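You operate a simulated robot arm through the tools that you are given. There is no shell and no other tool. Be economical: measure what you need, move in short steps, check, and stop when the job is done.

The job below is to be done with a simulated robot arm. You get a single attempt, and the scene is never put back.

JOB
Level the balancing stand both ways, then lock its knobs again.
Fine: red lever off; yellow knob for the yellow level, green knob for the green level; leave the blue stand knob and the blue hub lever; red lever on.

Only the result counts: the job must be done as asked and must still hold three seconds after the hand-in. Knocking over, shifting, dropping, spilling or breaking anything else fails it.

ROBOT AND FRAMES
A 7-joint arm with a two-finger parallel gripper, fixed in place. Base frame: the origin is at the foot of the arm, x ahead of it, y to its left, z up. Lengths are in mm, angles in rad, forces in N, time in s.
With the tool pointing down near the work surface it reaches from about 280 to 680 mm from the base axis. Its first joint turns from -1.152 to 1.152 rad. Payload 1.57 kg.
The tool frame sits at the grasp point between the pads (the TCP): z along the fingers, y along the line on which they close. The tips reach 30 mm beyond it. The gripper opens to 110 mm. The fingers are 24 mm wide and 12 mm thick; the gripper's body (48 by 112 mm) begins 78 mm behind the TCP.
Orientation is that of the tool frame in the base frame, as [roll, pitch, yaw] about the fixed x, y, z axes, in that order (R = Rz(yaw) Ry(pitch) Rx(roll)). With the fingers straight down and closing along the base's y, the tool's x points along the base's -x, its y along +y and its z along -z.

CONTROLS
- The arm moves only by the tool arm_command. Its argument "motion" is a list of rows, each an object (a shift or turn left out is 0, a gripper value left out holds the last) with "delta_rot": the turn, a rotation vector about the tool's x, y, z in units of 5 degrees (1.0 is 5 degrees), a list of three; "travel": the shift along the tool's x, y, z in units of 20 mm (1.0 is 20 mm), a list of three; "jaw": the finger opening in mm, from 0 to 110. In form: [{"delta_rot": [wx, wy, wz], "travel": [tx, ty, tz], "jaw": jaw}, ...]. A call has 1 to 10 rows; each row shifts and turns the commanded pose from where the row before left it, along the tool's axes as they then stand. A call with a number of a shift or a turn outside -1 to 1 is refused whole. Each row takes 0.2 s and may step no farther than 50 mm and 0.15 rad from the row before; otherwise, or with a gripper value out of range, the whole call is refused. Where a pose cannot be reached the arm comes as near as it can. A force on the tool above 90 N (or 10 N above the force at the start of the call, whichever is more), or a blocked arm, ends the call early, and 0.2 s more pass. The fingers move at their own pace (about 108 mm/s each) and stop on an object; they squeeze with about 43 N. The grip force told is the motor's: it shows also when the fingers shut on nothing. Time passes only in rows, and 0.2 s behind the last, so rows that do not move let the fingers close. It gives the time, the measured TCP pose, the force on the tool (base axes), the opening and the grip force at its end, in the units of the frame above (readings bear some noise), and new pictures: "show" is both (left out), scene, wrist or none.
- Cameras (640 x 400 px; columns grow to the right, rows downward): "scene" is fixed at [152.5, -371.6, 1415.7]; the picture's right is [0.87, -0.49, 0.00], its down [-0.30, -0.53, -0.80] and it looks along [0.39, 0.69, -0.61] (base axes); focal length 338 px, centre (320, 200). "wrist" rides on the gripper at [70, 16, -141] in the tool frame; the picture's right is [-0.23, 0.97, 0.00], its down [-0.86, -0.20, -0.48] and it looks along [-0.47, -0.11, 0.88] (tool axes); focal length 222 px, centre (320, 200). There is no depth. A picture from a camera that has moved, and an enlarged one, comes with that camera's place and axes in the base frame and with its lens. The place of the scene camera against the robot may be out by one fixed shift of up to 25 mm in any direction.
- inspect(camera, box): a new picture of the part [left, top, right, bottom] of that camera's present view, enlarged. No time passes.
- sign_off(): hands the job in; it is judged then, once.

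Work in short steps. Places have to be worked out from the pictures, the camera data and where the tool is seen: move nearer, look again, correct. Check each grasp and each placing, and mend what went wrong. You have 120 turns and 170 pictures in all, those below and enlarged ones among them. Open the gripper and draw the arm clear of the work before you hand the job in, unless the task says otherwise; then end with one line.

The tools are called after ">>>" as a command line: name --argument value ..., lists and objects as JSON in quotes. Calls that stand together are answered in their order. arm_command: Moves the arm, as the interface text tells. Its arguments: {"type":"object","properties":{"motion":{"type":"array","items":{"type":"object","properties":{"delta_rot":{"type":"array","items":{"type":"number"}},"travel":{"type":"array","items":{"type":"number"}},"jaw":{"type":"number"}}}},"show":{"type":"string","enum":["both","scene","wrist","none"]}},"required":["motion"]} The other tools are called the same way: inspect (camera, box) takes an enlarged picture of a part of a camera's view; sign_off () hands the job in.

At the start:

```text
time_s: 0.0
eef_pos: [329.7, -115.4, 1205.3]
tcp_rot: [3.14, -0.002, -3.141]
ft_force: [-0.3, -0.3, -0.1]
gripper_width: 110.1
finger_force: 0.1
```

scene: 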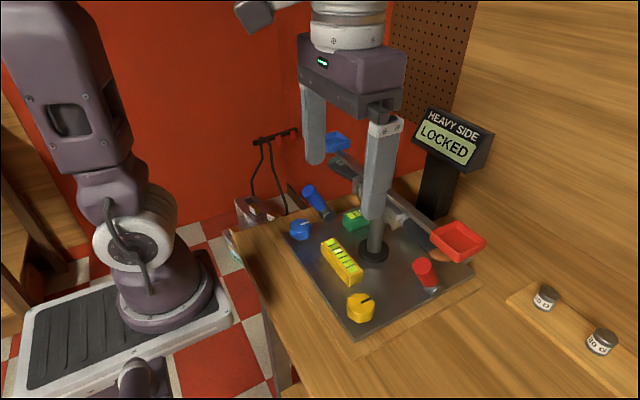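
wrist: 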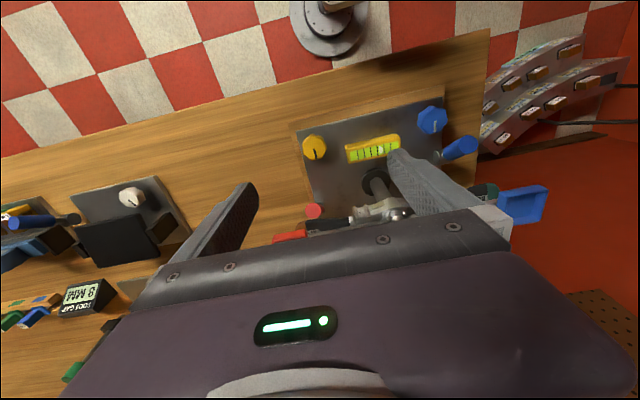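

The stand is below and ahead of the gripper. I'll enlarge both views to see the knobs, the levers and the levels.

>>> inspect --camera "scene" --box '[230, 100, 510, 350]'

>>> inspect --camera "wrist" --box '[270, 80, 570, 260]'

```text
1.60 times, centred on (370, 225) of scene
camera zoom: at [152.5, -371.6, 1415.7], right [0.87, -0.49, 0.0], down [-0.3, -0.53, -0.8], along [0.39, 0.69, -0.61], focal length 541 px, centre (240, 160)
```

zoom: 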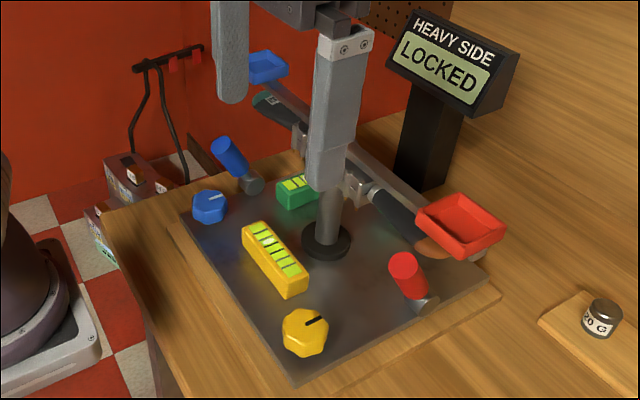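

```text
2.13 times, centred on (420, 170) of wrist
camera zoom: at [259.7, -99.4, 1348.1], right [0.23, 0.97, 0.0], down [0.86, -0.2, 0.48], along [0.47, -0.11, -0.88], focal length 474 px, centre (107, 264)
```

zoom: 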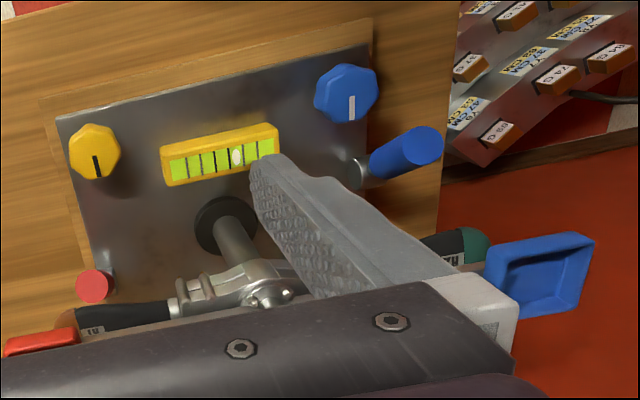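

The green knob is hidden, so I'll raise the tool and move it back out of the scene camera's line of sight. Then I'll look again.

>>> arm_command --motion '[{"travel": [0, 0, -1]}, {"travel": [0, 1, -1]}, {"travel": [0, 1, -1]}, {"travel": [0, 1, -1]}, {"travel": [0, 1, -1]}, {"travel": [0, 1, 0]}, {"travel": [0, 1, 0]}, {"travel": [0, 1, 0]}, {"travel": [0, 1, 0]}]'

```text
time_s: 2.0
eef_pos: [328.5, 45.0, 1306.3]
tcp_rot: [3.142, 0.0, -3.141]
ft_force: [0.0, 0.7, -0.3]
gripper_width: 109.9
finger_force: 0.1
camera wrist: at [259.1, 60.7, 1448.4], right [0.23, 0.97, 0.0], down [0.86, -0.2, 0.48], along [0.47, -0.11, -0.88], focal length 222 px, centre (320, 200)
```

scene: 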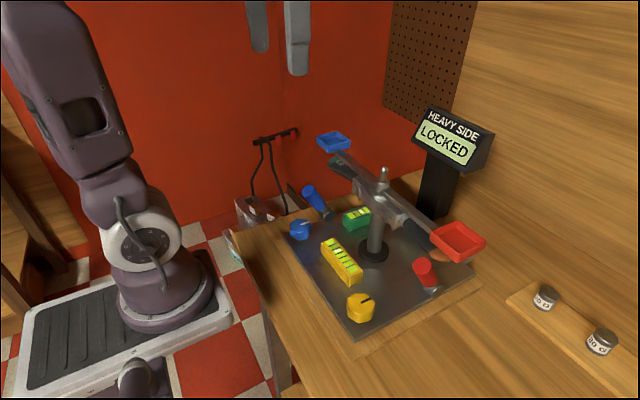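
wrist: 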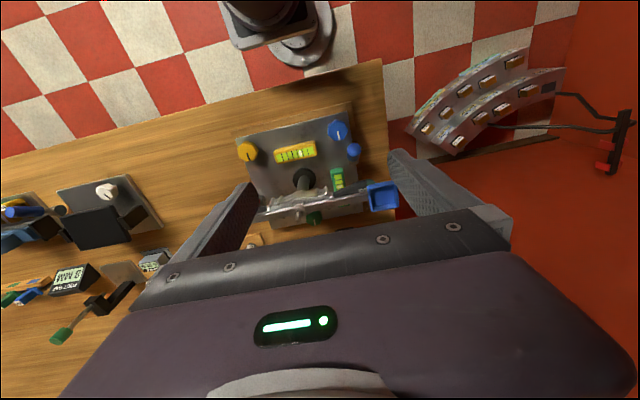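

>>> inspect --camera "scene" --box '[270, 120, 500, 340]'

>>> inspect --camera "wrist" --box '[220, 90, 420, 260]'

```text
1.82 times, centred on (385, 230) of scene
camera zoom: at [152.5, -371.6, 1415.7], right [0.87, -0.49, 0.0], down [-0.3, -0.53, -0.8], along [0.39, 0.69, -0.61], focal length 614 px, centre (202, 146)
```

zoom: 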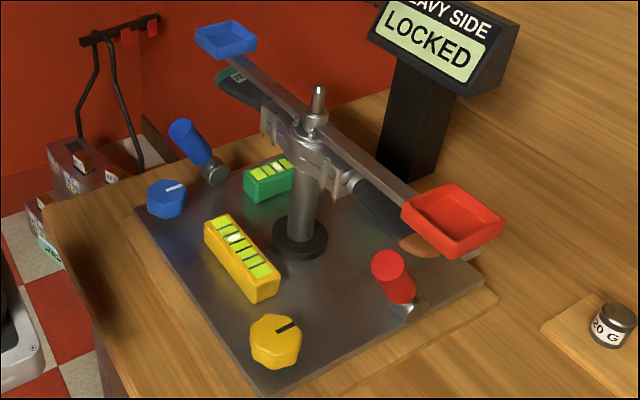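

```text
2.35 times, centred on (320, 175) of wrist
camera zoom: at [259.1, 60.7, 1448.4], right [0.23, 0.97, 0.0], down [0.86, -0.2, 0.48], along [0.47, -0.11, -0.88], focal length 523 px, centre (320, 259)
```

zoom: 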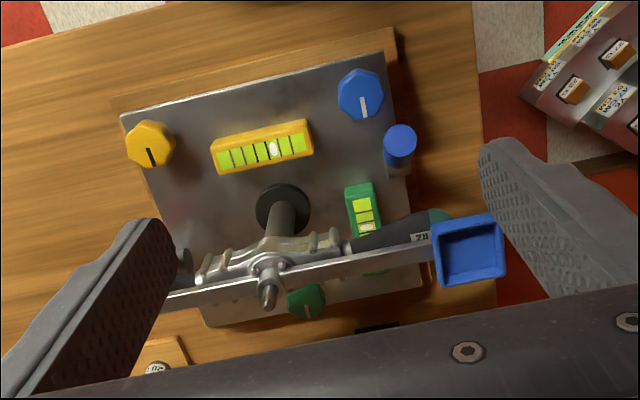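

The locked red lever is at about (493, -163, 930), with its cap at (458, -156, 1010) beneath the red pan. The green knob is behind the post at about (566, -28). I'll move to the near side of the red lever for a closer look.

>>> arm_command --motion '[{"travel": [0, -1, 0.5]}, {"travel": [0, -1, 0.5]}, {"travel": [0, -1, 0.5]}, {"travel": [0, -1, 0.5]}, {"travel": [0, -1, 0.5]}, {"travel": [0, -1, 1]}, {"travel": [0, -1, 1]}, {"travel": [0, -1, 1]}, {"travel": [0, -1, 1]}, {"travel": [0, -1, 1]}]' --show "none"

>>> arm_command --motion '[{"delta_rot": [0, -1, 0]}, {"delta_rot": [0, -1, 0]}, {"delta_rot": [0, -1, 0]}, {"delta_rot": [0, -1, 0]}, {"delta_rot": [0, -1, 0]}, {"delta_rot": [0, -1, 0]}]' --show "both"

```text
time_s: 4.2
eef_pos: [329.8, -155.8, 1155.1]
tcp_rot: [-3.141, 0.0, -3.139]
ft_force: [0.2, 0.3, -0.5]
gripper_width: 109.8
finger_force: 0.1
```

```text
time_s: 5.6
eef_pos: [330.8, -156.1, 1155.6]
tcp_rot: [-3.141, 0.526, 3.14]
ft_force: [-0.7, 0.4, -0.3]
gripper_width: 109.8
finger_force: 0.1
camera wrist: at [198.0, -138.9, 1244.5], right [0.2, 0.97, 0.11], down [0.5, -0.2, 0.84], along [0.84, -0.11, -0.53], focal length 222 px, centre (320, 200)
```

scene: 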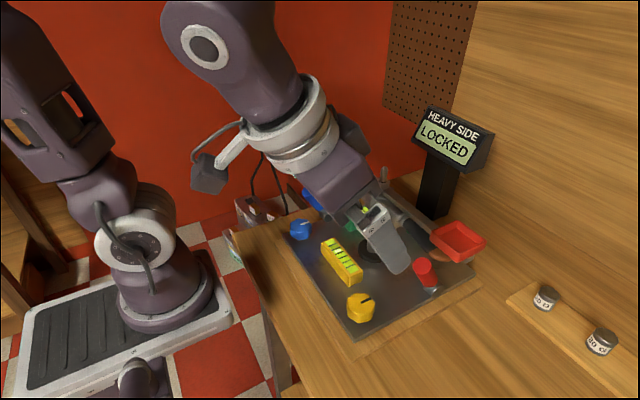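
wrist: 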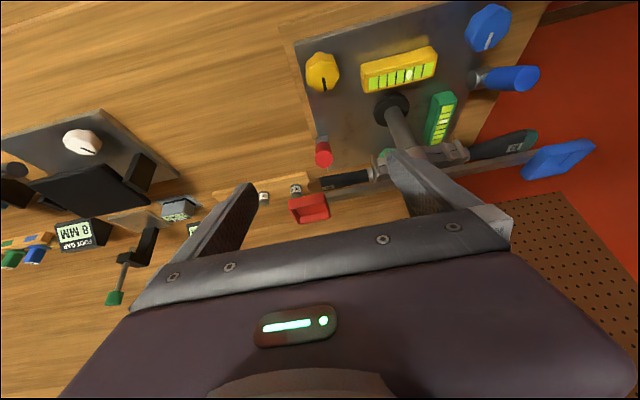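

>>> inspect --camera "wrist" --box '[280, 10, 560, 230]'

>>> inspect --camera "scene" --box '[390, 210, 500, 310]'

```text
1.82 times, centred on (420, 120) of wrist
camera zoom: at [198.0, -138.9, 1244.5], right [0.2, 0.97, 0.11], down [0.5, -0.2, 0.84], along [0.84, -0.11, -0.53], focal length 404 px, centre (138, 346)
```

zoom: 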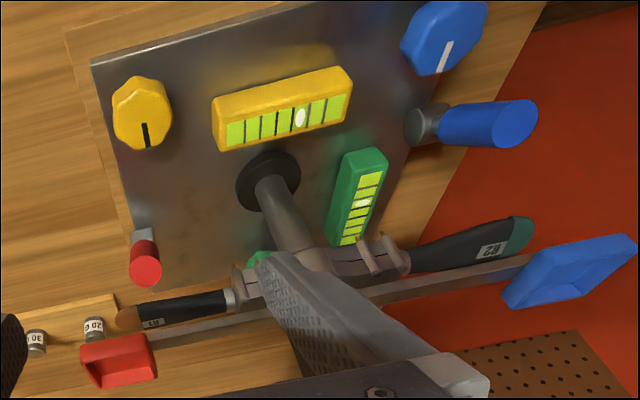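

```text
4.00 times, centred on (445, 260) of scene
camera zoom: at [152.5, -371.6, 1415.7], right [0.87, -0.49, 0.0], down [-0.3, -0.53, -0.8], along [0.39, 0.69, -0.61], focal length 1352 px, centre (-180, -40)
```

zoom: 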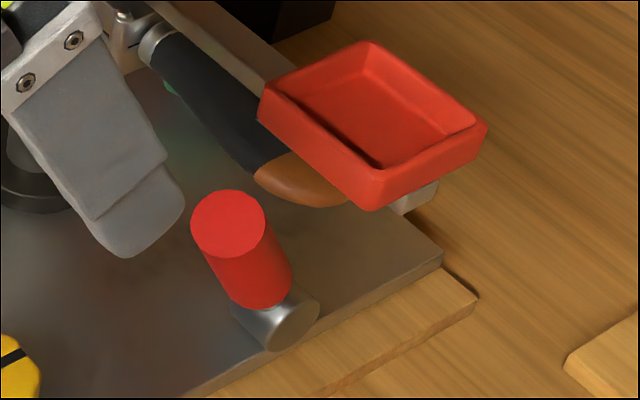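

The red lever pivots about y and leans towards the robot. I'll tilt the tool further so I can grip the lever from the front, under the pan, and bring the jaw to 50.

>>> arm_command --motion '[{"delta_rot": [0, -1, 0], "jaw": 50}, {"delta_rot": [0, -1, 0]}, {"delta_rot": [0, -1, 0]}, {"delta_rot": [0, -1, 0]}, {"delta_rot": [0, -1, 0]}, {"delta_rot": [0, -1, 0]}, {"delta_rot": [0, -1, 0]}]' --show "wrist"

```text
time_s: 7.2
eef_pos: [330.3, -154.9, 1155.5]
tcp_rot: [3.139, 1.136, -3.142]
ft_force: [0.3, 0.0, -0.1]
gripper_width: 50.2
finger_force: 0.0
camera wrist: at [171.7, -139.1, 1153.1], right [0.1, 0.97, 0.21], down [-0.07, -0.2, 0.98], along [0.99, -0.11, 0.05], focal length 222 px, centre (320, 200)
```

wrist: 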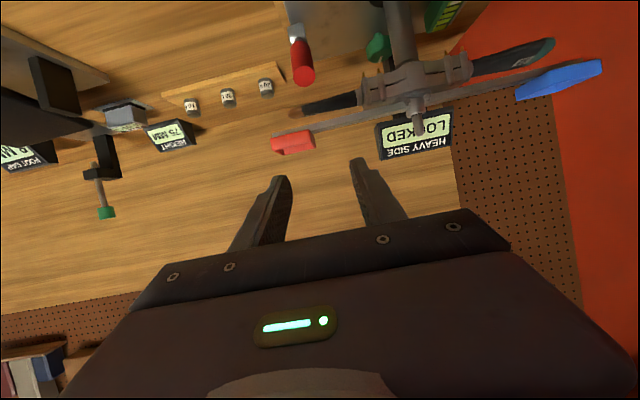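

The cap reads about (459, -159, 1010), which agrees with the earlier estimate. I'll move to a standoff in front of the lever.

>>> arm_command --motion '[{"travel": [0.93, -0.03, 0.93]}, {"travel": [0.93, -0.03, 0.93]}, {"travel": [0.93, -0.03, 0.93]}, {"travel": [0.93, -0.03, 0.93]}, {"travel": [0.93, -0.03, 0.93]}, {"travel": [0, 0, 0.93]}, {"travel": [0, 0, 0.92]}]'

```text
time_s: 8.8
eef_pos: [374.9, -171.1, 1084.1]
tcp_rot: [3.138, 1.133, -3.141]
ft_force: [0.5, -0.9, -0.2]
gripper_width: 50.0
finger_force: 0.0
out of reach, approached as far as the arm can: row 2, 3, 4, 5, 6, 7
camera wrist: at [217.0, -155.2, 1083.4], right [0.09, 0.97, 0.21], down [-0.07, -0.2, 0.98], along [0.99, -0.11, 0.05], focal length 222 px, centre (320, 200)
```

scene: 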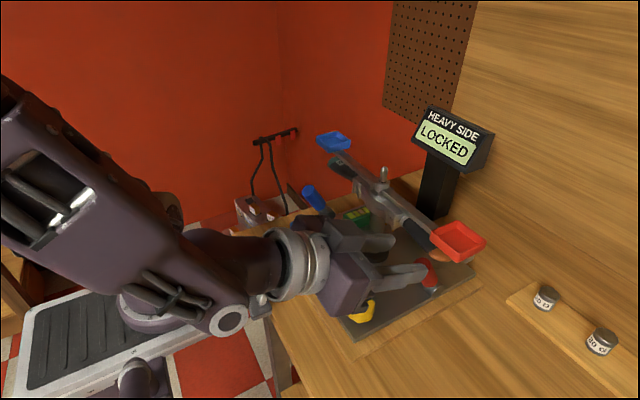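
wrist: 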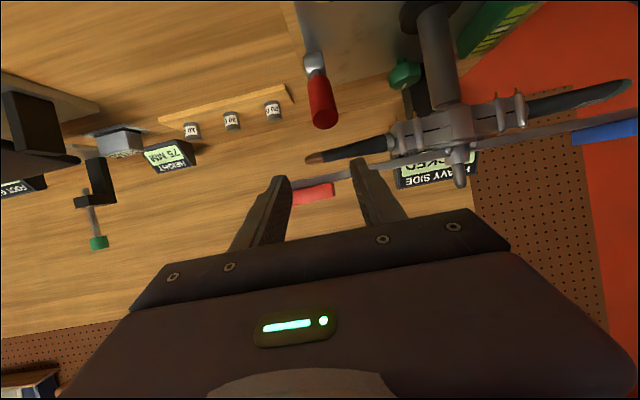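

65° of tilt can't be reached this low. I'll back off to 45° and see where the tool ends up.

>>> arm_command --motion '[{"delta_rot": [0, 1, 0]}, {"delta_rot": [0, 1, 0]}, {"delta_rot": [0, 1, 0]}, {"delta_rot": [0, 1, 0]}]' --show "wrist"

```text
time_s: 9.8
eef_pos: [373.8, -172.8, 1085.5]
tcp_rot: [-3.138, 0.786, -3.139]
ft_force: [-0.6, -0.6, 0.1]
gripper_width: 49.9
finger_force: 0.0
camera wrist: at [225.5, -156.5, 1136.9], right [0.16, 0.97, 0.16], down [0.27, -0.2, 0.94], along [0.95, -0.11, -0.29], focal length 222 px, centre (320, 200)
```

wrist: 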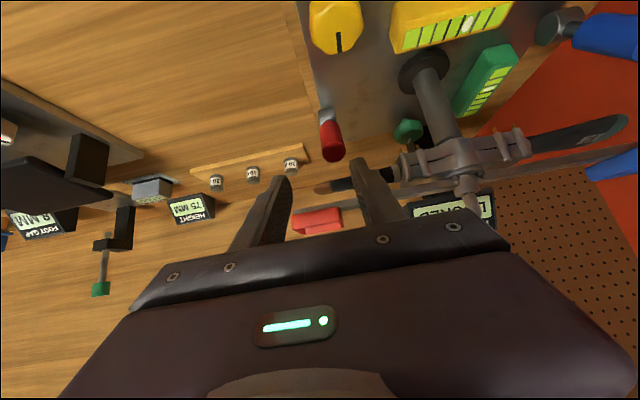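

At 45° the lever cap reads about (463, -161, 1010), with the pivot near (490, -158, 945). I'll go to a closer standoff, align y, and try 55° there.

>>> arm_command --motion '[{"travel": [0.13, 0.13, 0.86]}, {"travel": [0.13, 0.13, 0.86]}, {"travel": [0.13, 0.13, 0.86]}, {"travel": [0.13, 0.13, 0.86]}, {"travel": [0.13, 0.12, 0.86]}, {"delta_rot": [0, -1, 0]}, {"delta_rot": [0, -1, 0]}]'

```text
time_s: 11.4
eef_pos: [390.7, -168.9, 1064.8]
tcp_rot: [-3.141, 0.96, -3.14]
ft_force: [-0.7, 0.1, 0.0]
gripper_width: 49.9
finger_force: 0.1
out of reach, approached as far as the arm can: row 2, 3, 4, 5
camera wrist: at [234.2, -152.0, 1089.1], right [0.13, 0.97, 0.19], down [0.1, -0.2, 0.98], along [0.99, -0.11, -0.12], focal length 222 px, centre (320, 200)
```

scene: 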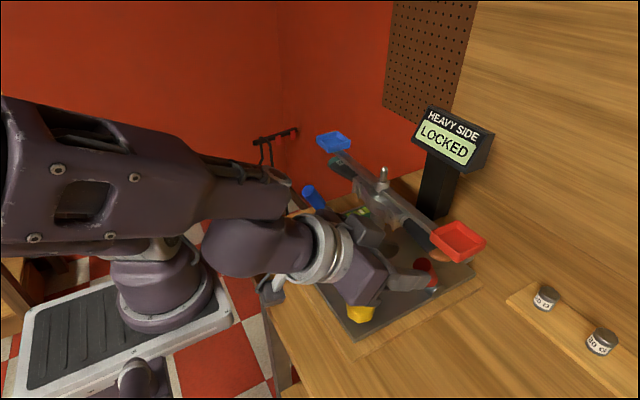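
wrist: 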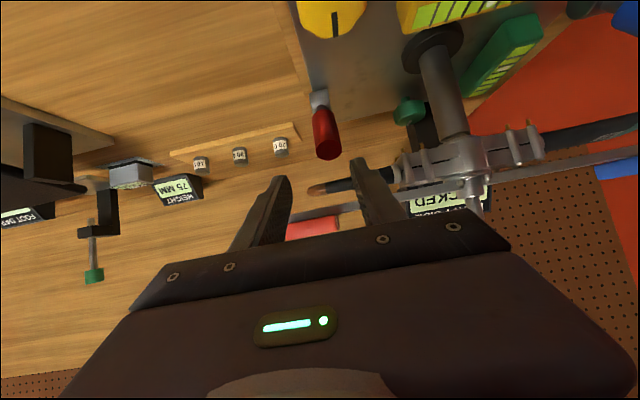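

It's being limited while folded close in. I'll reduce the tilt to 35°, go down and forward, and then add tilt back.

>>> arm_command --motion '[{"delta_rot": [0, 1, 0]}, {"delta_rot": [0, 1, 0]}, {"delta_rot": [0, 1, 0]}, {"delta_rot": [0, 1, 0]}, {"travel": [0.5, 0.22, 0.8]}, {"travel": [0.5, 0.22, 0.8]}]' --show "none"

```text
time_s: 12.8
eef_pos: [371.2, -162.2, 1050.6]
tcp_rot: [3.13, 0.668, -3.139]
ft_force: [-0.7, -0.5, 0.2]
gripper_width: 50.0
finger_force: 0.0
out of reach, approached as far as the arm can: row 3, 4, 5, 6
```

The arm seems stuck in a bad posture. I'll raise it, bring the tool back to vertical, and then go down close to the lever before tilting.

>>> arm_command --motion '[{"travel": [0, 0, -1]}, {"travel": [0, 0, -1]}, {"travel": [0, 0, -1]}, {"delta_rot": [0, 1, 0]}, {"delta_rot": [0, 1, 0]}, {"delta_rot": [0, 1, 0]}, {"delta_rot": [0, 1, 0]}, {"delta_rot": [0, 1, 0]}, {"delta_rot": [0, 1, 0]}, {"delta_rot": [0, 1, 0]}]' --show "none"

```text
time_s: 15.0
eef_pos: [333.4, -164.4, 1098.6]
tcp_rot: [3.132, 0.055, -3.133]
ft_force: [-0.2, 0.6, 0.5]
gripper_width: 50.0
finger_force: 0.1
```

Vertical and reachable. I'll move forward and down to about (400, -160, 1012), just short of the pan.

>>> arm_command --motion '[{"travel": [0, 0.05, 0.88]}, {"travel": [-0.4, 0.05, 0.88]}, {"travel": [-0.9, 0.05, 0.88]}, {"travel": [-0.9, 0.05, 0.88]}, {"travel": [-0.9, 0.05, 0.88]}]' --show "none"

>>> arm_command --motion '[{"delta_rot": [0, -1, 0]}, {"delta_rot": [0, -1, 0]}, {"delta_rot": [0, -1, 0]}, {"delta_rot": [0, -1, 0]}, {"delta_rot": [0, -1, 0]}]' --show "none"

```text
time_s: 16.2
eef_pos: [400.7, -158.5, 1011.2]
tcp_rot: [3.135, 0.057, -3.134]
ft_force: [-0.3, -0.7, -0.1]
gripper_width: 50.1
finger_force: 0.0
```

```text
time_s: 17.4
eef_pos: [401.5, -157.6, 1014.3]
tcp_rot: [3.132, 0.495, -3.138]
ft_force: [-0.5, -0.1, 0.5]
gripper_width: 50.0
finger_force: 0.0
```

That worked. I'll keep tilting while edging forward.

>>> arm_command --motion '[{"delta_rot": [0, -1, 0], "travel": [-0.3, 0, 0.2]}, {"delta_rot": [0, -1, 0], "travel": [-0.28, 0, 0.22]}, {"delta_rot": [0, -1, 0], "travel": [-0.25, 0, 0.25]}]' --show "wrist"

```text
time_s: 18.2
eef_pos: [422.1, -157.1, 1010.8]
tcp_rot: [3.132, 0.755, -3.141]
ft_force: [0.3, -0.2, 0.3]
gripper_width: 50.0
finger_force: 0.1
camera wrist: at [273.7, -142.5, 1067.4], right [0.16, 0.97, 0.16], down [0.3, -0.2, 0.93], along [0.94, -0.1, -0.32], focal length 222 px, centre (320, 200)
```

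wrist: 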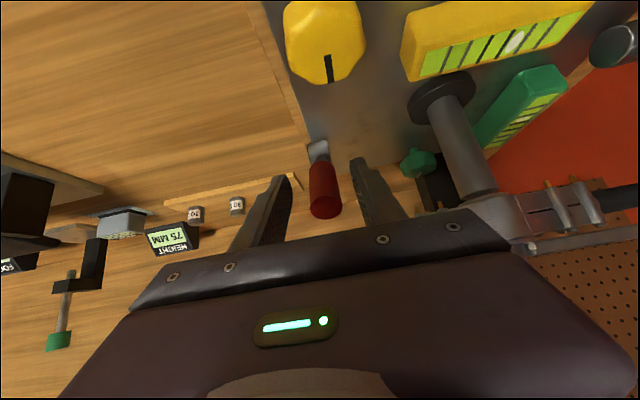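

The lever sits centred between the fingers. I'll tilt two more steps and slide forward around it.

>>> arm_command --motion '[{"delta_rot": [0, -1, 0], "travel": [-0.1, 0, 0.3]}, {"delta_rot": [0, -1, 0], "travel": [-0.1, 0, 0.3]}, {"travel": [-0.15, 0, 0.5]}, {"travel": [-0.1, 0, 0.5]}]' --show "both"

```text
time_s: 19.2
eef_pos: [452.9, -156.7, 997.5]
tcp_rot: [3.129, 0.929, 3.14]
ft_force: [0.1, 0.2, 0.0]
gripper_width: 49.9
finger_force: 0.1
camera wrist: at [297.1, -141.3, 1028.0], right [0.13, 0.97, 0.19], down [0.13, -0.21, 0.97], along [0.98, -0.1, -0.15], focal length 222 px, centre (320, 200)
```

scene: 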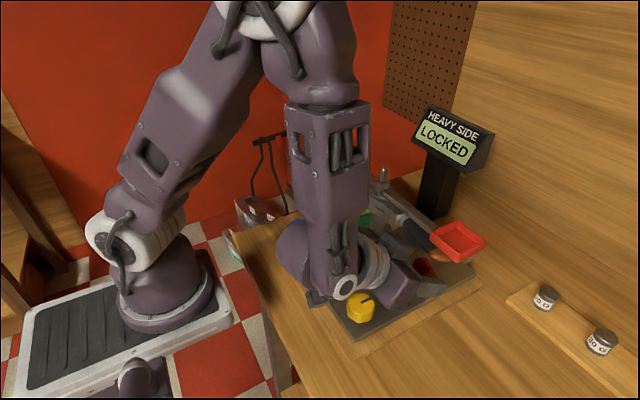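
wrist: 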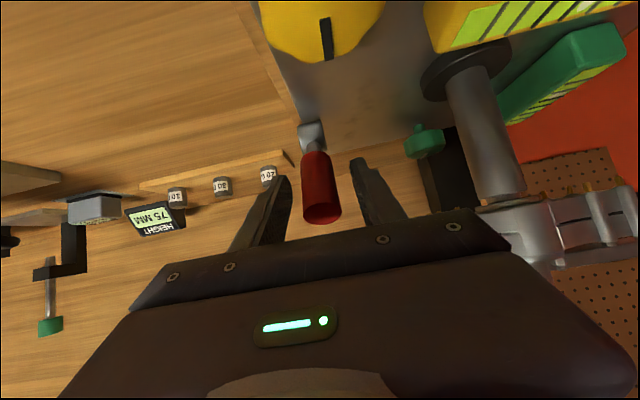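

The lever is between the fingertips, so I'll close on it gently here.

>>> arm_command --motion '[{"travel": [0, 0, 0.3], "jaw": 15}, {"jaw": 15}, {"jaw": 15}]' --show "wrist"

```text
time_s: 20.0
eef_pos: [454.5, -158.0, 995.0]
tcp_rot: [3.131, 0.93, 3.139]
ft_force: [-23.2, -9.4, 24.0]
gripper_width: 27.9
finger_force: 37.9
camera wrist: at [300.5, -142.2, 1025.2], right [0.13, 0.97, 0.19], down [0.13, -0.21, 0.97], along [0.98, -0.1, -0.15], focal length 222 px, centre (320, 200)
```

wrist: 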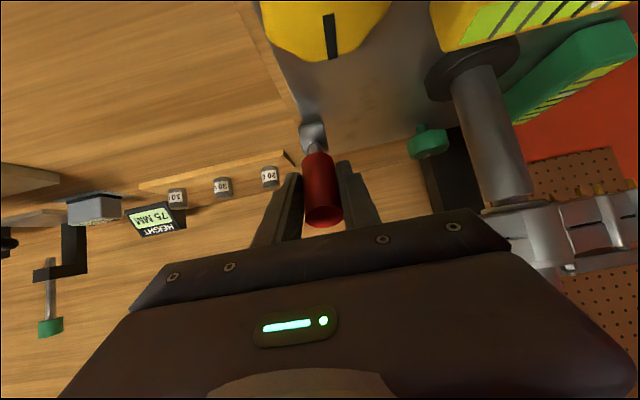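

I have the lever, which is about 28 mm wide. I'll swing it away from the robot along its arc and watch the display.

>>> arm_command --motion '[{"travel": [-0.4, 0, 0.15]}, {"travel": [-0.3, 0, 0.3]}, {"travel": [-0.3, 0, 0.3]}]'

```text
time_s: 20.8
eef_pos: [480.5, -157.7, 1000.5]
tcp_rot: [3.13, 0.928, 3.136]
ft_force: [-22.3, -17.8, 1.8]
gripper_width: 27.8
finger_force: 37.8
camera wrist: at [324.7, -142.2, 1031.4], right [0.13, 0.97, 0.19], down [0.13, -0.21, 0.97], along [0.98, -0.1, -0.16], focal length 222 px, centre (320, 200)
```

scene: 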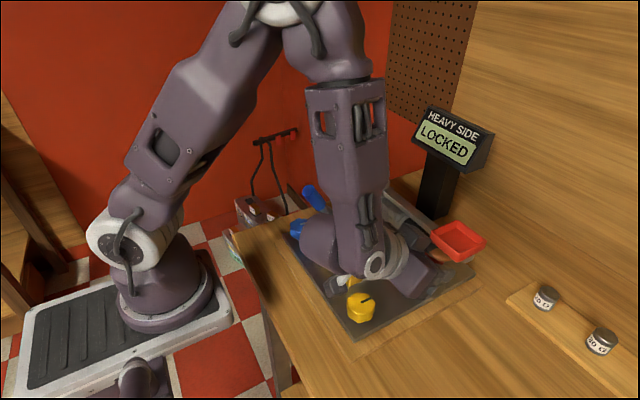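
wrist: 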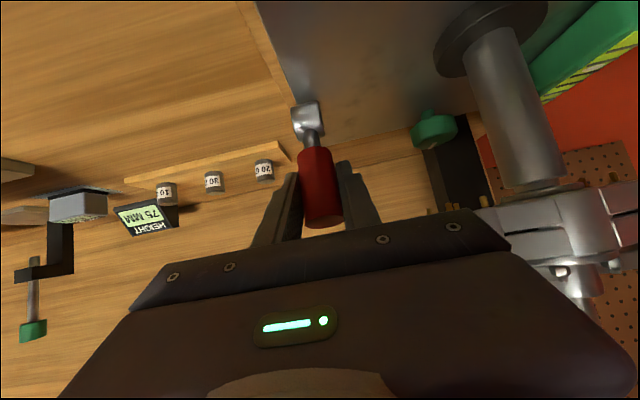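

The lever follows and is now about upright, still LOCKED. The body is getting near the pan, so I'll add tilt while I continue along the arc.

>>> arm_command --motion '[{"delta_rot": [0, -0.7, 0], "travel": [-0.15, 0, 0.4]}, {"delta_rot": [0, -0.7, 0], "travel": [-0.1, 0, 0.4]}]'

```text
time_s: 21.4
eef_pos: [497.7, -156.4, 995.8]
tcp_rot: [3.127, 1.053, 3.137]
ft_force: [2.5, -16.6, -0.7]
gripper_width: 30.7
finger_force: 8.5
camera wrist: at [340.3, -141.3, 1006.5], right [0.1, 0.97, 0.21], down [0.01, -0.21, 0.98], along [0.99, -0.1, -0.03], focal length 222 px, centre (320, 200)
```

scene: 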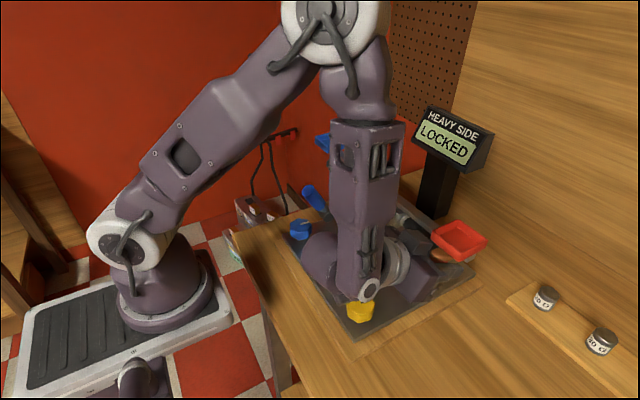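
wrist: 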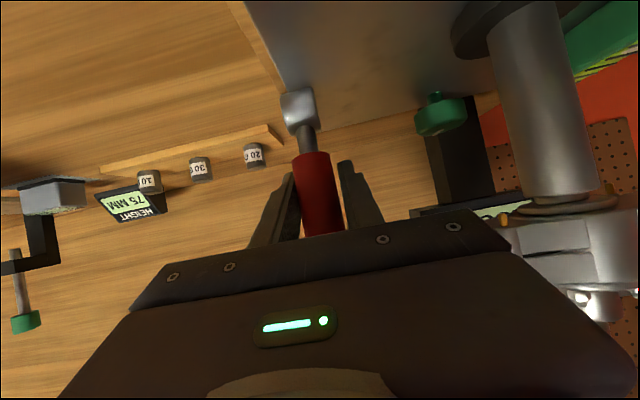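

Still LOCKED, and the grip reading changed. I'll pause one row and take a closer look.

>>> arm_command --motion '[{"jaw": 15}]' --show "none"

>>> inspect --camera "scene" --box '[360, 200, 520, 320]'

>>> inspect --camera "wrist" --box '[240, 60, 420, 260]'

```text
time_s: 21.8
eef_pos: [497.3, -156.7, 995.5]
tcp_rot: [3.126, 1.053, 3.136]
ft_force: [8.0, -17.6, -2.4]
gripper_width: 30.3
finger_force: 9.3
```

```text
3.33 times, centred on (440, 260) of scene
camera zoom: at [152.8, -372.1, 1415.5], right [0.87, -0.49, 0.0], down [-0.3, -0.53, -0.8], along [0.39, 0.69, -0.61], focal length 1126 px, centre (-80, 0)
```

zoom: 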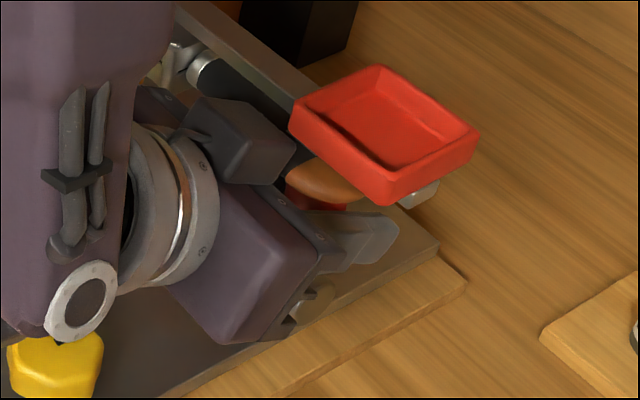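

```text
2.00 times, centred on (330, 160) of wrist
camera zoom: at [339.7, -141.5, 1006.7], right [0.1, 0.97, 0.2], down [0.01, -0.21, 0.98], along [0.99, -0.1, -0.03], focal length 444 px, centre (300, 280)
```

zoom: 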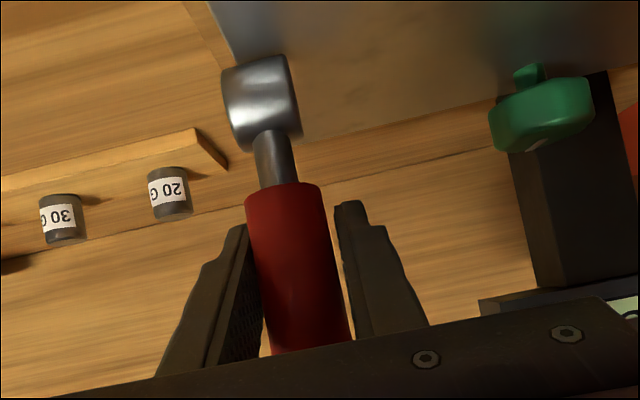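

By geometry the lever should now lean about 25° the other way. I'll open, back out along the tool axis and check the state.

>>> arm_command --motion '[{"jaw": 50}, {"travel": [0, 0, -0.7]}, {"travel": [0, 0, -1]}, {"travel": [0, 0, -1]}, {"travel": [0, 0, -1]}]'

```text
time_s: 23.0
eef_pos: [431.9, -156.2, 1034.6]
tcp_rot: [3.125, 1.051, 3.133]
ft_force: [-0.7, 0.0, 0.3]
gripper_width: 50.0
finger_force: 0.2
camera wrist: at [274.4, -140.8, 1045.7], right [0.11, 0.97, 0.21], down [0.01, -0.21, 0.98], along [0.99, -0.1, -0.03], focal length 222 px, centre (320, 200)
```

scene: 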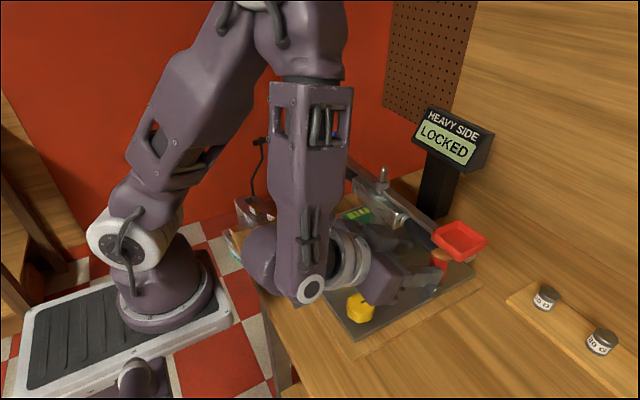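
wrist: 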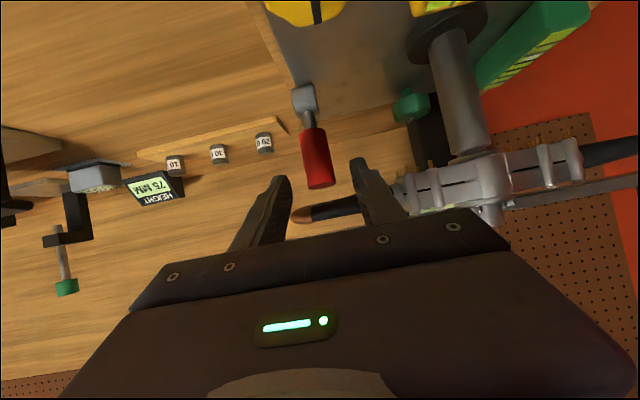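

The display may refer to the blue hub lever rather than the red one. I'll check how the lever leans.

>>> inspect --camera "scene" --box '[390, 210, 500, 310]'

>>> inspect --camera "wrist" --box '[240, 60, 440, 230]'

```text
4.00 times, centred on (445, 260) of scene
camera zoom: at [152.5, -371.6, 1415.7], right [0.87, -0.49, 0.0], down [-0.3, -0.53, -0.8], along [0.39, 0.69, -0.61], focal length 1352 px, centre (-180, -40)
```

zoom: 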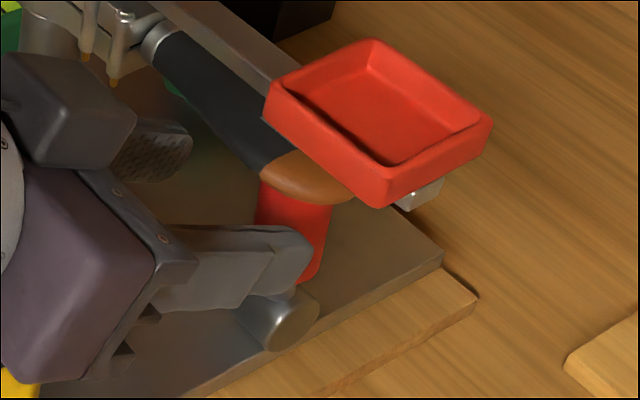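

```text
2.35 times, centred on (340, 145) of wrist
camera zoom: at [274.4, -140.8, 1045.7], right [0.11, 0.97, 0.21], down [0.01, -0.21, 0.98], along [0.99, -0.1, -0.03], focal length 523 px, centre (273, 329)
```

zoom: 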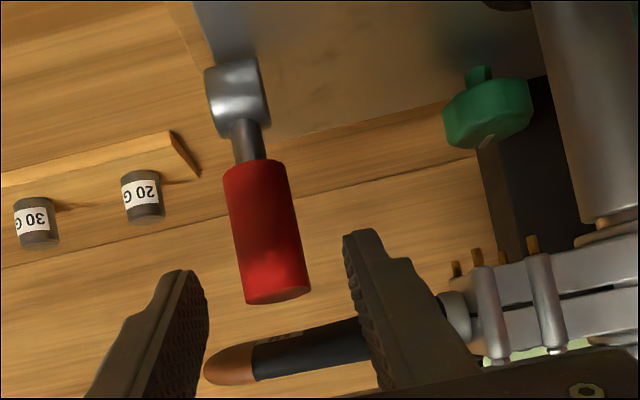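

The lever is only about 10° past upright, so it slipped in the grip. I'll close the fingers and push it on towards +x with the tip, checking the force.

>>> arm_command --motion '[{"jaw": 0, "travel": [0.55, 0, 0.4]}, {"travel": [0.55, 0, 0.6]}, {"travel": [0, 0, 0.6]}, {"travel": [-0.12, 0, 0.22]}, {"travel": [-0.12, 0, 0.22]}]' --show "wrist"

```text
time_s: 24.2
eef_pos: [460.6, -155.9, 997.3]
tcp_rot: [3.126, 1.05, 3.138]
ft_force: [-4.5, 0.1, 3.3]
gripper_width: 0.0
finger_force: 21.1
camera wrist: at [302.5, -140.9, 1009.4], right [0.1, 0.97, 0.2], down [0.01, -0.21, 0.98], along [0.99, -0.1, -0.03], focal length 222 px, centre (320, 200)
```

wrist: 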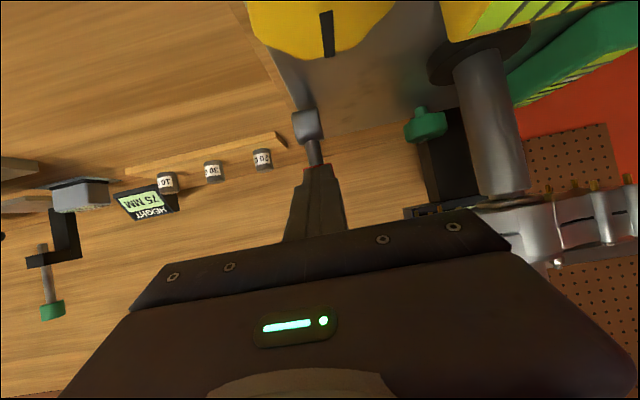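

The tips are touching the lever lightly (-4.5 N). I'll push on towards +x.

>>> arm_command --motion '[{"travel": [-0.12, 0, 0.22]}, {"travel": [-0.12, 0, 0.22]}, {"travel": [-0.12, 0, 0.22]}]' --show "none"

```text
time_s: 25.0
eef_pos: [473.8, -156.1, 998.3]
tcp_rot: [3.127, 1.05, 3.136]
ft_force: [-2.0, 0.6, -0.4]
gripper_width: 0.1
finger_force: 21.4
```

>>> arm_command --motion '[{"travel": [-0.12, 0, 0.22]}, {"travel": [-0.12, 0, 0.22]}, {"travel": [-0.12, 0, 0.22]}]' --show "both"

```text
time_s: 25.8
eef_pos: [485.5, -155.5, 998.5]
tcp_rot: [3.125, 1.05, 3.133]
ft_force: [-62.0, 5.4, 26.8]
gripper_width: 0.1
finger_force: 21.2
camera wrist: at [328.2, -140.3, 1009.7], right [0.11, 0.97, 0.21], down [0.01, -0.21, 0.98], along [0.99, -0.1, -0.04], focal length 222 px, centre (320, 200)
```

scene: 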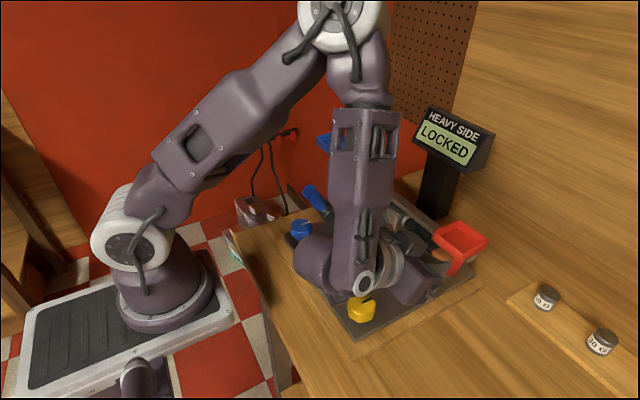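
wrist: 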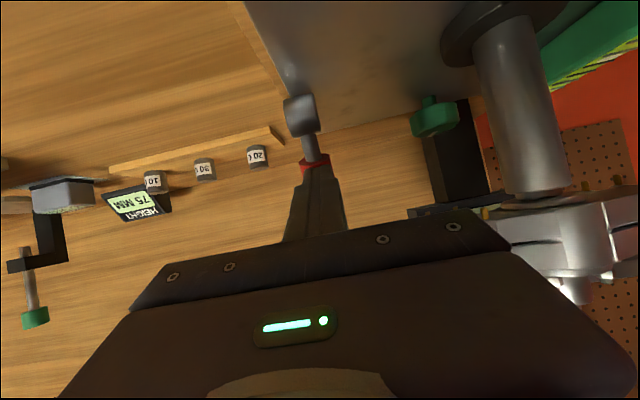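

A 62 N reading means the lever is at its stop. I'll back straight off and retreat to look.

>>> arm_command --motion '[{"travel": [0, 0, -0.6]}, {"travel": [0, 0, -1]}, {"travel": [0, 0, -1]}, {"travel": [0, 0, -1]}, {"travel": [0, 0, -1], "delta_rot": [0, 1, 0]}, {"travel": [0, 0, -1], "delta_rot": [0, 1, 0]}, {"travel": [0, 0, -1], "delta_rot": [0, 1, 0]}]' --show "both"

```text
time_s: 27.4
eef_pos: [377.6, -158.3, 1068.7]
tcp_rot: [3.132, 0.787, -3.141]
ft_force: [-0.1, 0.0, -0.2]
gripper_width: 0.0
finger_force: 20.8
camera wrist: at [227.9, -144.1, 1119.3], right [0.15, 0.97, 0.17], down [0.27, -0.2, 0.94], along [0.95, -0.1, -0.29], focal length 222 px, centre (320, 200)
```

scene: 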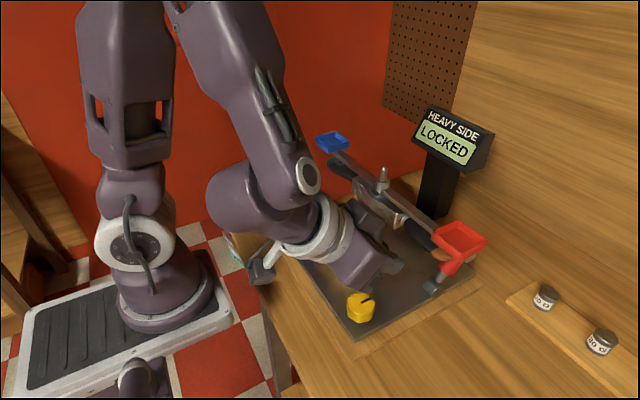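
wrist: 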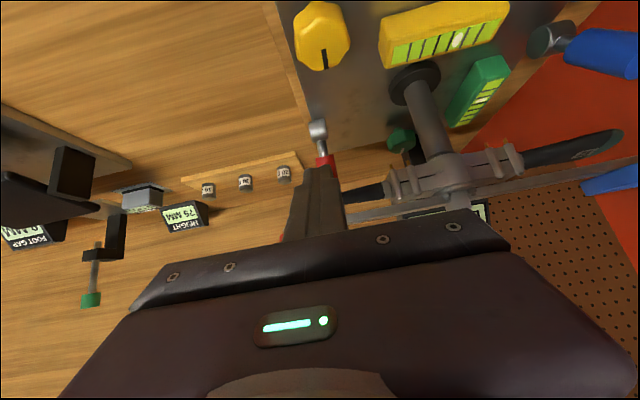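

>>> inspect --camera "scene" --box '[390, 210, 500, 310]'

>>> inspect --camera "wrist" --box '[280, 0, 540, 160]'

```text
4.00 times, centred on (445, 260) of scene
camera zoom: at [152.5, -371.6, 1415.7], right [0.87, -0.49, 0.0], down [-0.3, -0.53, -0.8], along [0.39, 0.69, -0.61], focal length 1352 px, centre (-180, -40)
```

zoom: 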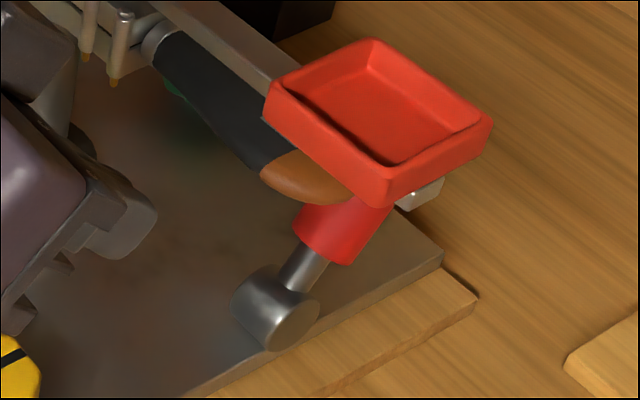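

```text
2.46 times, centred on (410, 80) of wrist
camera zoom: at [227.9, -144.1, 1119.3], right [0.15, 0.97, 0.17], down [0.27, -0.2, 0.94], along [0.95, -0.1, -0.29], focal length 547 px, centre (98, 495)
```

zoom: 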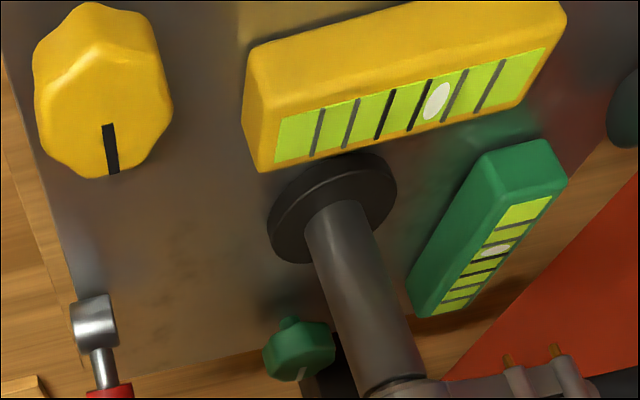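

The red lever is fully over to the other side, so it is off. Next is the yellow knob at about (360, -134). I'll bring the tool vertical above it with the gripper open.

>>> arm_command --motion '[{"delta_rot": [0, 1, 0], "travel": [0, 0, -0.5], "jaw": 70}, {"delta_rot": [0, 1, 0], "travel": [0, 0, -0.5]}, {"delta_rot": [0, 1, 0]}, {"delta_rot": [0, 1, 0]}, {"delta_rot": [0, 1, 0]}, {"delta_rot": [0, 1, 0]}, {"delta_rot": [0, 1, 0]}, {"delta_rot": [0, 1, 0]}, {"delta_rot": [0, 1, 0], "travel": [0, 0.6, 0]}, {"travel": [0, 0.6, 0]}]' --show "wrist"

```text
time_s: 29.6
eef_pos: [362.5, -134.5, 1081.0]
tcp_rot: [3.134, 0.003, -3.135]
ft_force: [-0.1, 1.0, -0.6]
gripper_width: 70.2
finger_force: 0.1
camera wrist: at [293.0, -119.3, 1224.9], right [0.22, 0.98, 0.01], down [0.86, -0.2, 0.48], along [0.47, -0.1, -0.88], focal length 222 px, centre (320, 200)
```

wrist: 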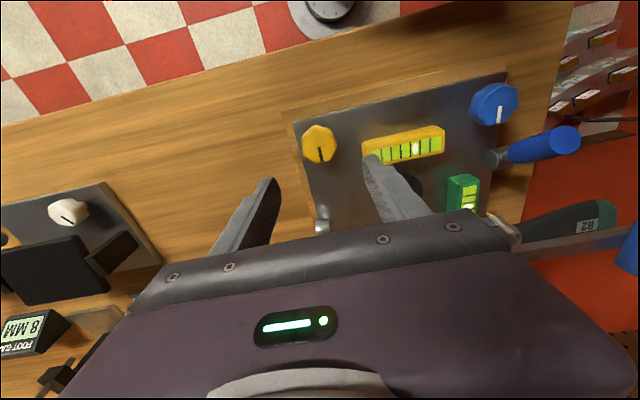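

I'm centred over the yellow knob, so I'll lower the tool and look.

>>> arm_command --motion '[{"travel": [0, 0, 1]}, {"travel": [0, 0, 1]}, {"travel": [0, 0, 1]}, {"travel": [0, 0, 1]}, {"travel": [0, 0, 0.9]}]' --show "both"

```text
time_s: 30.8
eef_pos: [364.4, -133.1, 984.6]
tcp_rot: [3.135, 0.006, -3.133]
ft_force: [-0.7, 0.1, -0.7]
gripper_width: 70.2
finger_force: 0.0
camera wrist: at [293.8, -118.4, 1127.8], right [0.22, 0.98, 0.01], down [0.85, -0.2, 0.48], along [0.47, -0.1, -0.88], focal length 222 px, centre (320, 200)
```

scene: 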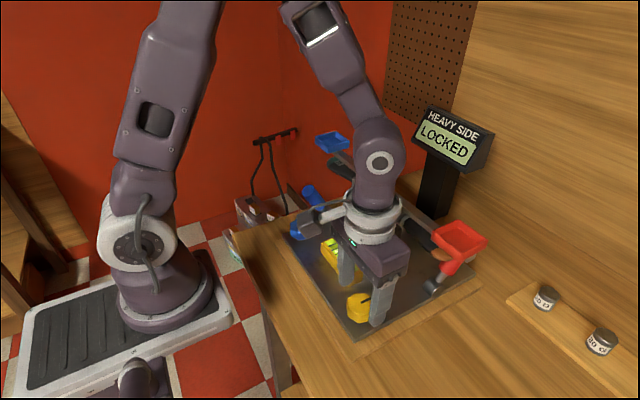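
wrist: 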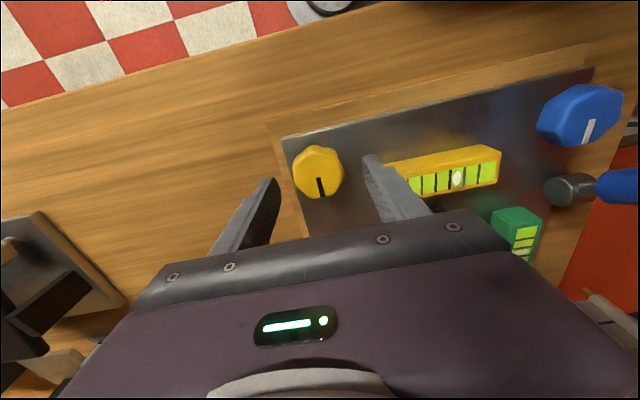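

The knob is centred at about (362, -132). I'll lower 17 mm and close.

>>> arm_command --motion '[{"travel": [0.05, 0, 0.5]}, {"travel": [0.05, 0, 0.35]}, {"jaw": 20}, {"jaw": 20}, {"jaw": 20}]' --show "both"

```text
time_s: 32.0
eef_pos: [364.2, -135.1, 968.3]
tcp_rot: [3.137, 0.005, -3.132]
ft_force: [-3.6, -30.3, -12.6]
gripper_width: 43.8
finger_force: 45.4
camera wrist: at [292.9, -119.6, 1109.7], right [0.22, 0.98, 0.01], down [0.85, -0.2, 0.48], along [0.47, -0.1, -0.88], focal length 222 px, centre (320, 200)
```

scene: 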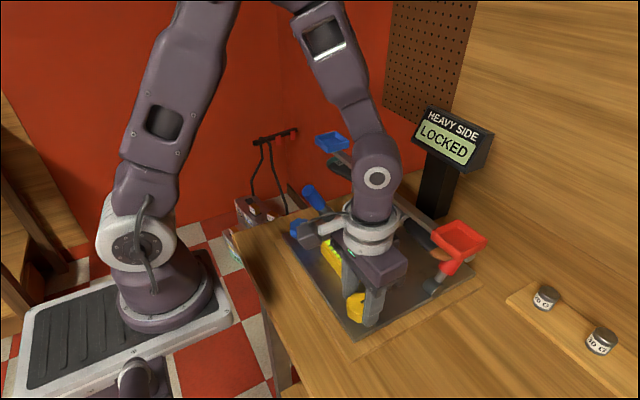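
wrist: 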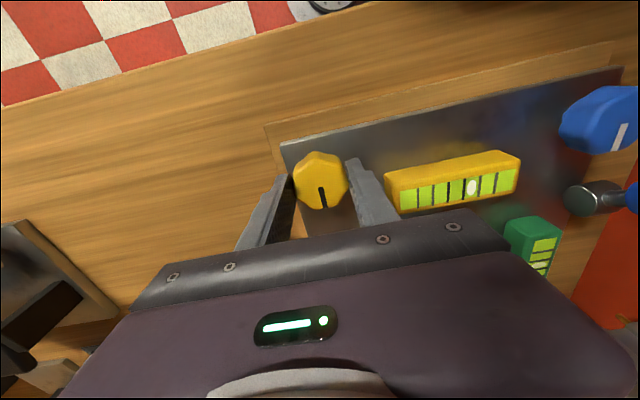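

I have the knob at 43.8 mm. I'll ease the small y bias and turn +20° about the tool axis to see which way the yellow bubble moves.

>>> inspect --camera "wrist" --box '[370, 130, 580, 280]'

>>> arm_command --motion '[{"travel": [0, -0.1, 0]}, {"delta_rot": [0, 0, 1]}, {"delta_rot": [0, 0, 1]}, {"delta_rot": [0, 0, 1]}, {"delta_rot": [0, 0, 1]}]' --show "wrist"

```text
2.67 times, centred on (475, 205) of wrist
camera zoom: at [292.9, -119.6, 1109.7], right [0.22, 0.98, 0.01], down [0.85, -0.2, 0.48], along [0.47, -0.1, -0.88], focal length 592 px, centre (-93, 187)
```

zoom: 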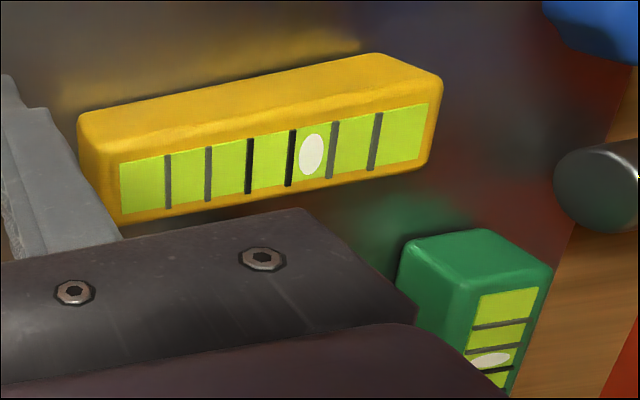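

```text
time_s: 33.2
eef_pos: [364.2, -133.5, 967.1]
tcp_rot: [3.131, -0.002, 2.8]
ft_force: [1.9, 3.1, 10.5]
gripper_width: 43.6
finger_force: 44.7
camera wrist: at [302.7, -96.9, 1110.1], right [0.54, 0.84, 0.01], down [0.74, -0.48, 0.48], along [0.41, -0.25, -0.88], focal length 222 px, centre (320, 200)
```

wrist: 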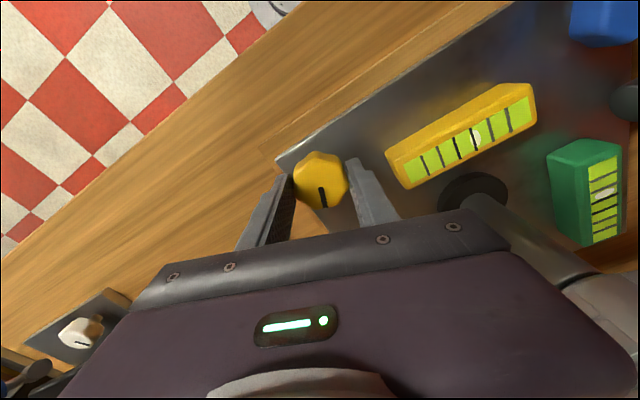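

>>> inspect --camera "wrist" --box '[370, 60, 640, 260]'

```text
2.00 times, centred on (505, 160) of wrist
camera zoom: at [302.7, -96.9, 1110.1], right [0.54, 0.84, 0.01], down [0.74, -0.48, 0.48], along [0.41, -0.25, -0.88], focal length 444 px, centre (-50, 280)
```

zoom: 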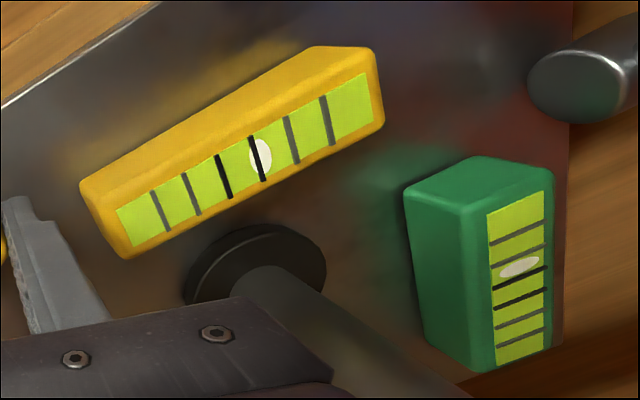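

A +20° turn moved the yellow bubble from about 1.0 to about 0.6 divisions off centre. I'll continue in the same direction by 25°.

>>> arm_command --motion '[{"delta_rot": [0, 0, 1]}, {"delta_rot": [0, 0, 1]}, {"delta_rot": [0, 0, 1]}, {"delta_rot": [0, 0, 1]}, {"delta_rot": [0, 0, 1]}, {}]' --show "none"

>>> inspect --camera "wrist" --box '[370, 0, 640, 200]'

```text
time_s: 34.6
eef_pos: [363.8, -133.9, 968.5]
tcp_rot: [3.133, -0.005, 2.363]
ft_force: [23.4, 22.6, -6.3]
gripper_width: 43.7
finger_force: 45.5
```

```text
2.00 times, centred on (505, 100) of wrist
camera zoom: at [325.0, -74.6, 1110.4], right [0.84, 0.53, 0.01], down [0.47, -0.75, 0.47], along [0.26, -0.4, -0.88], focal length 444 px, centre (-50, 400)
```

zoom: 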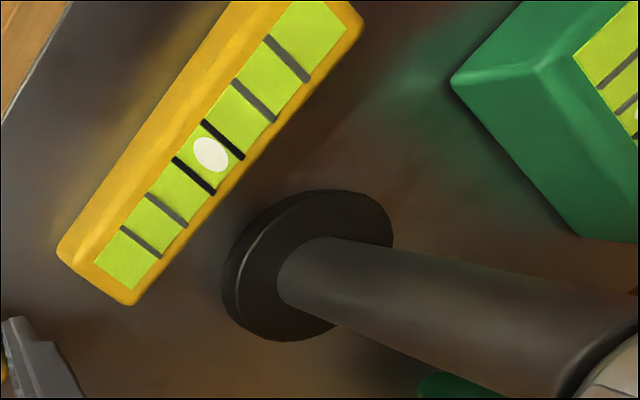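

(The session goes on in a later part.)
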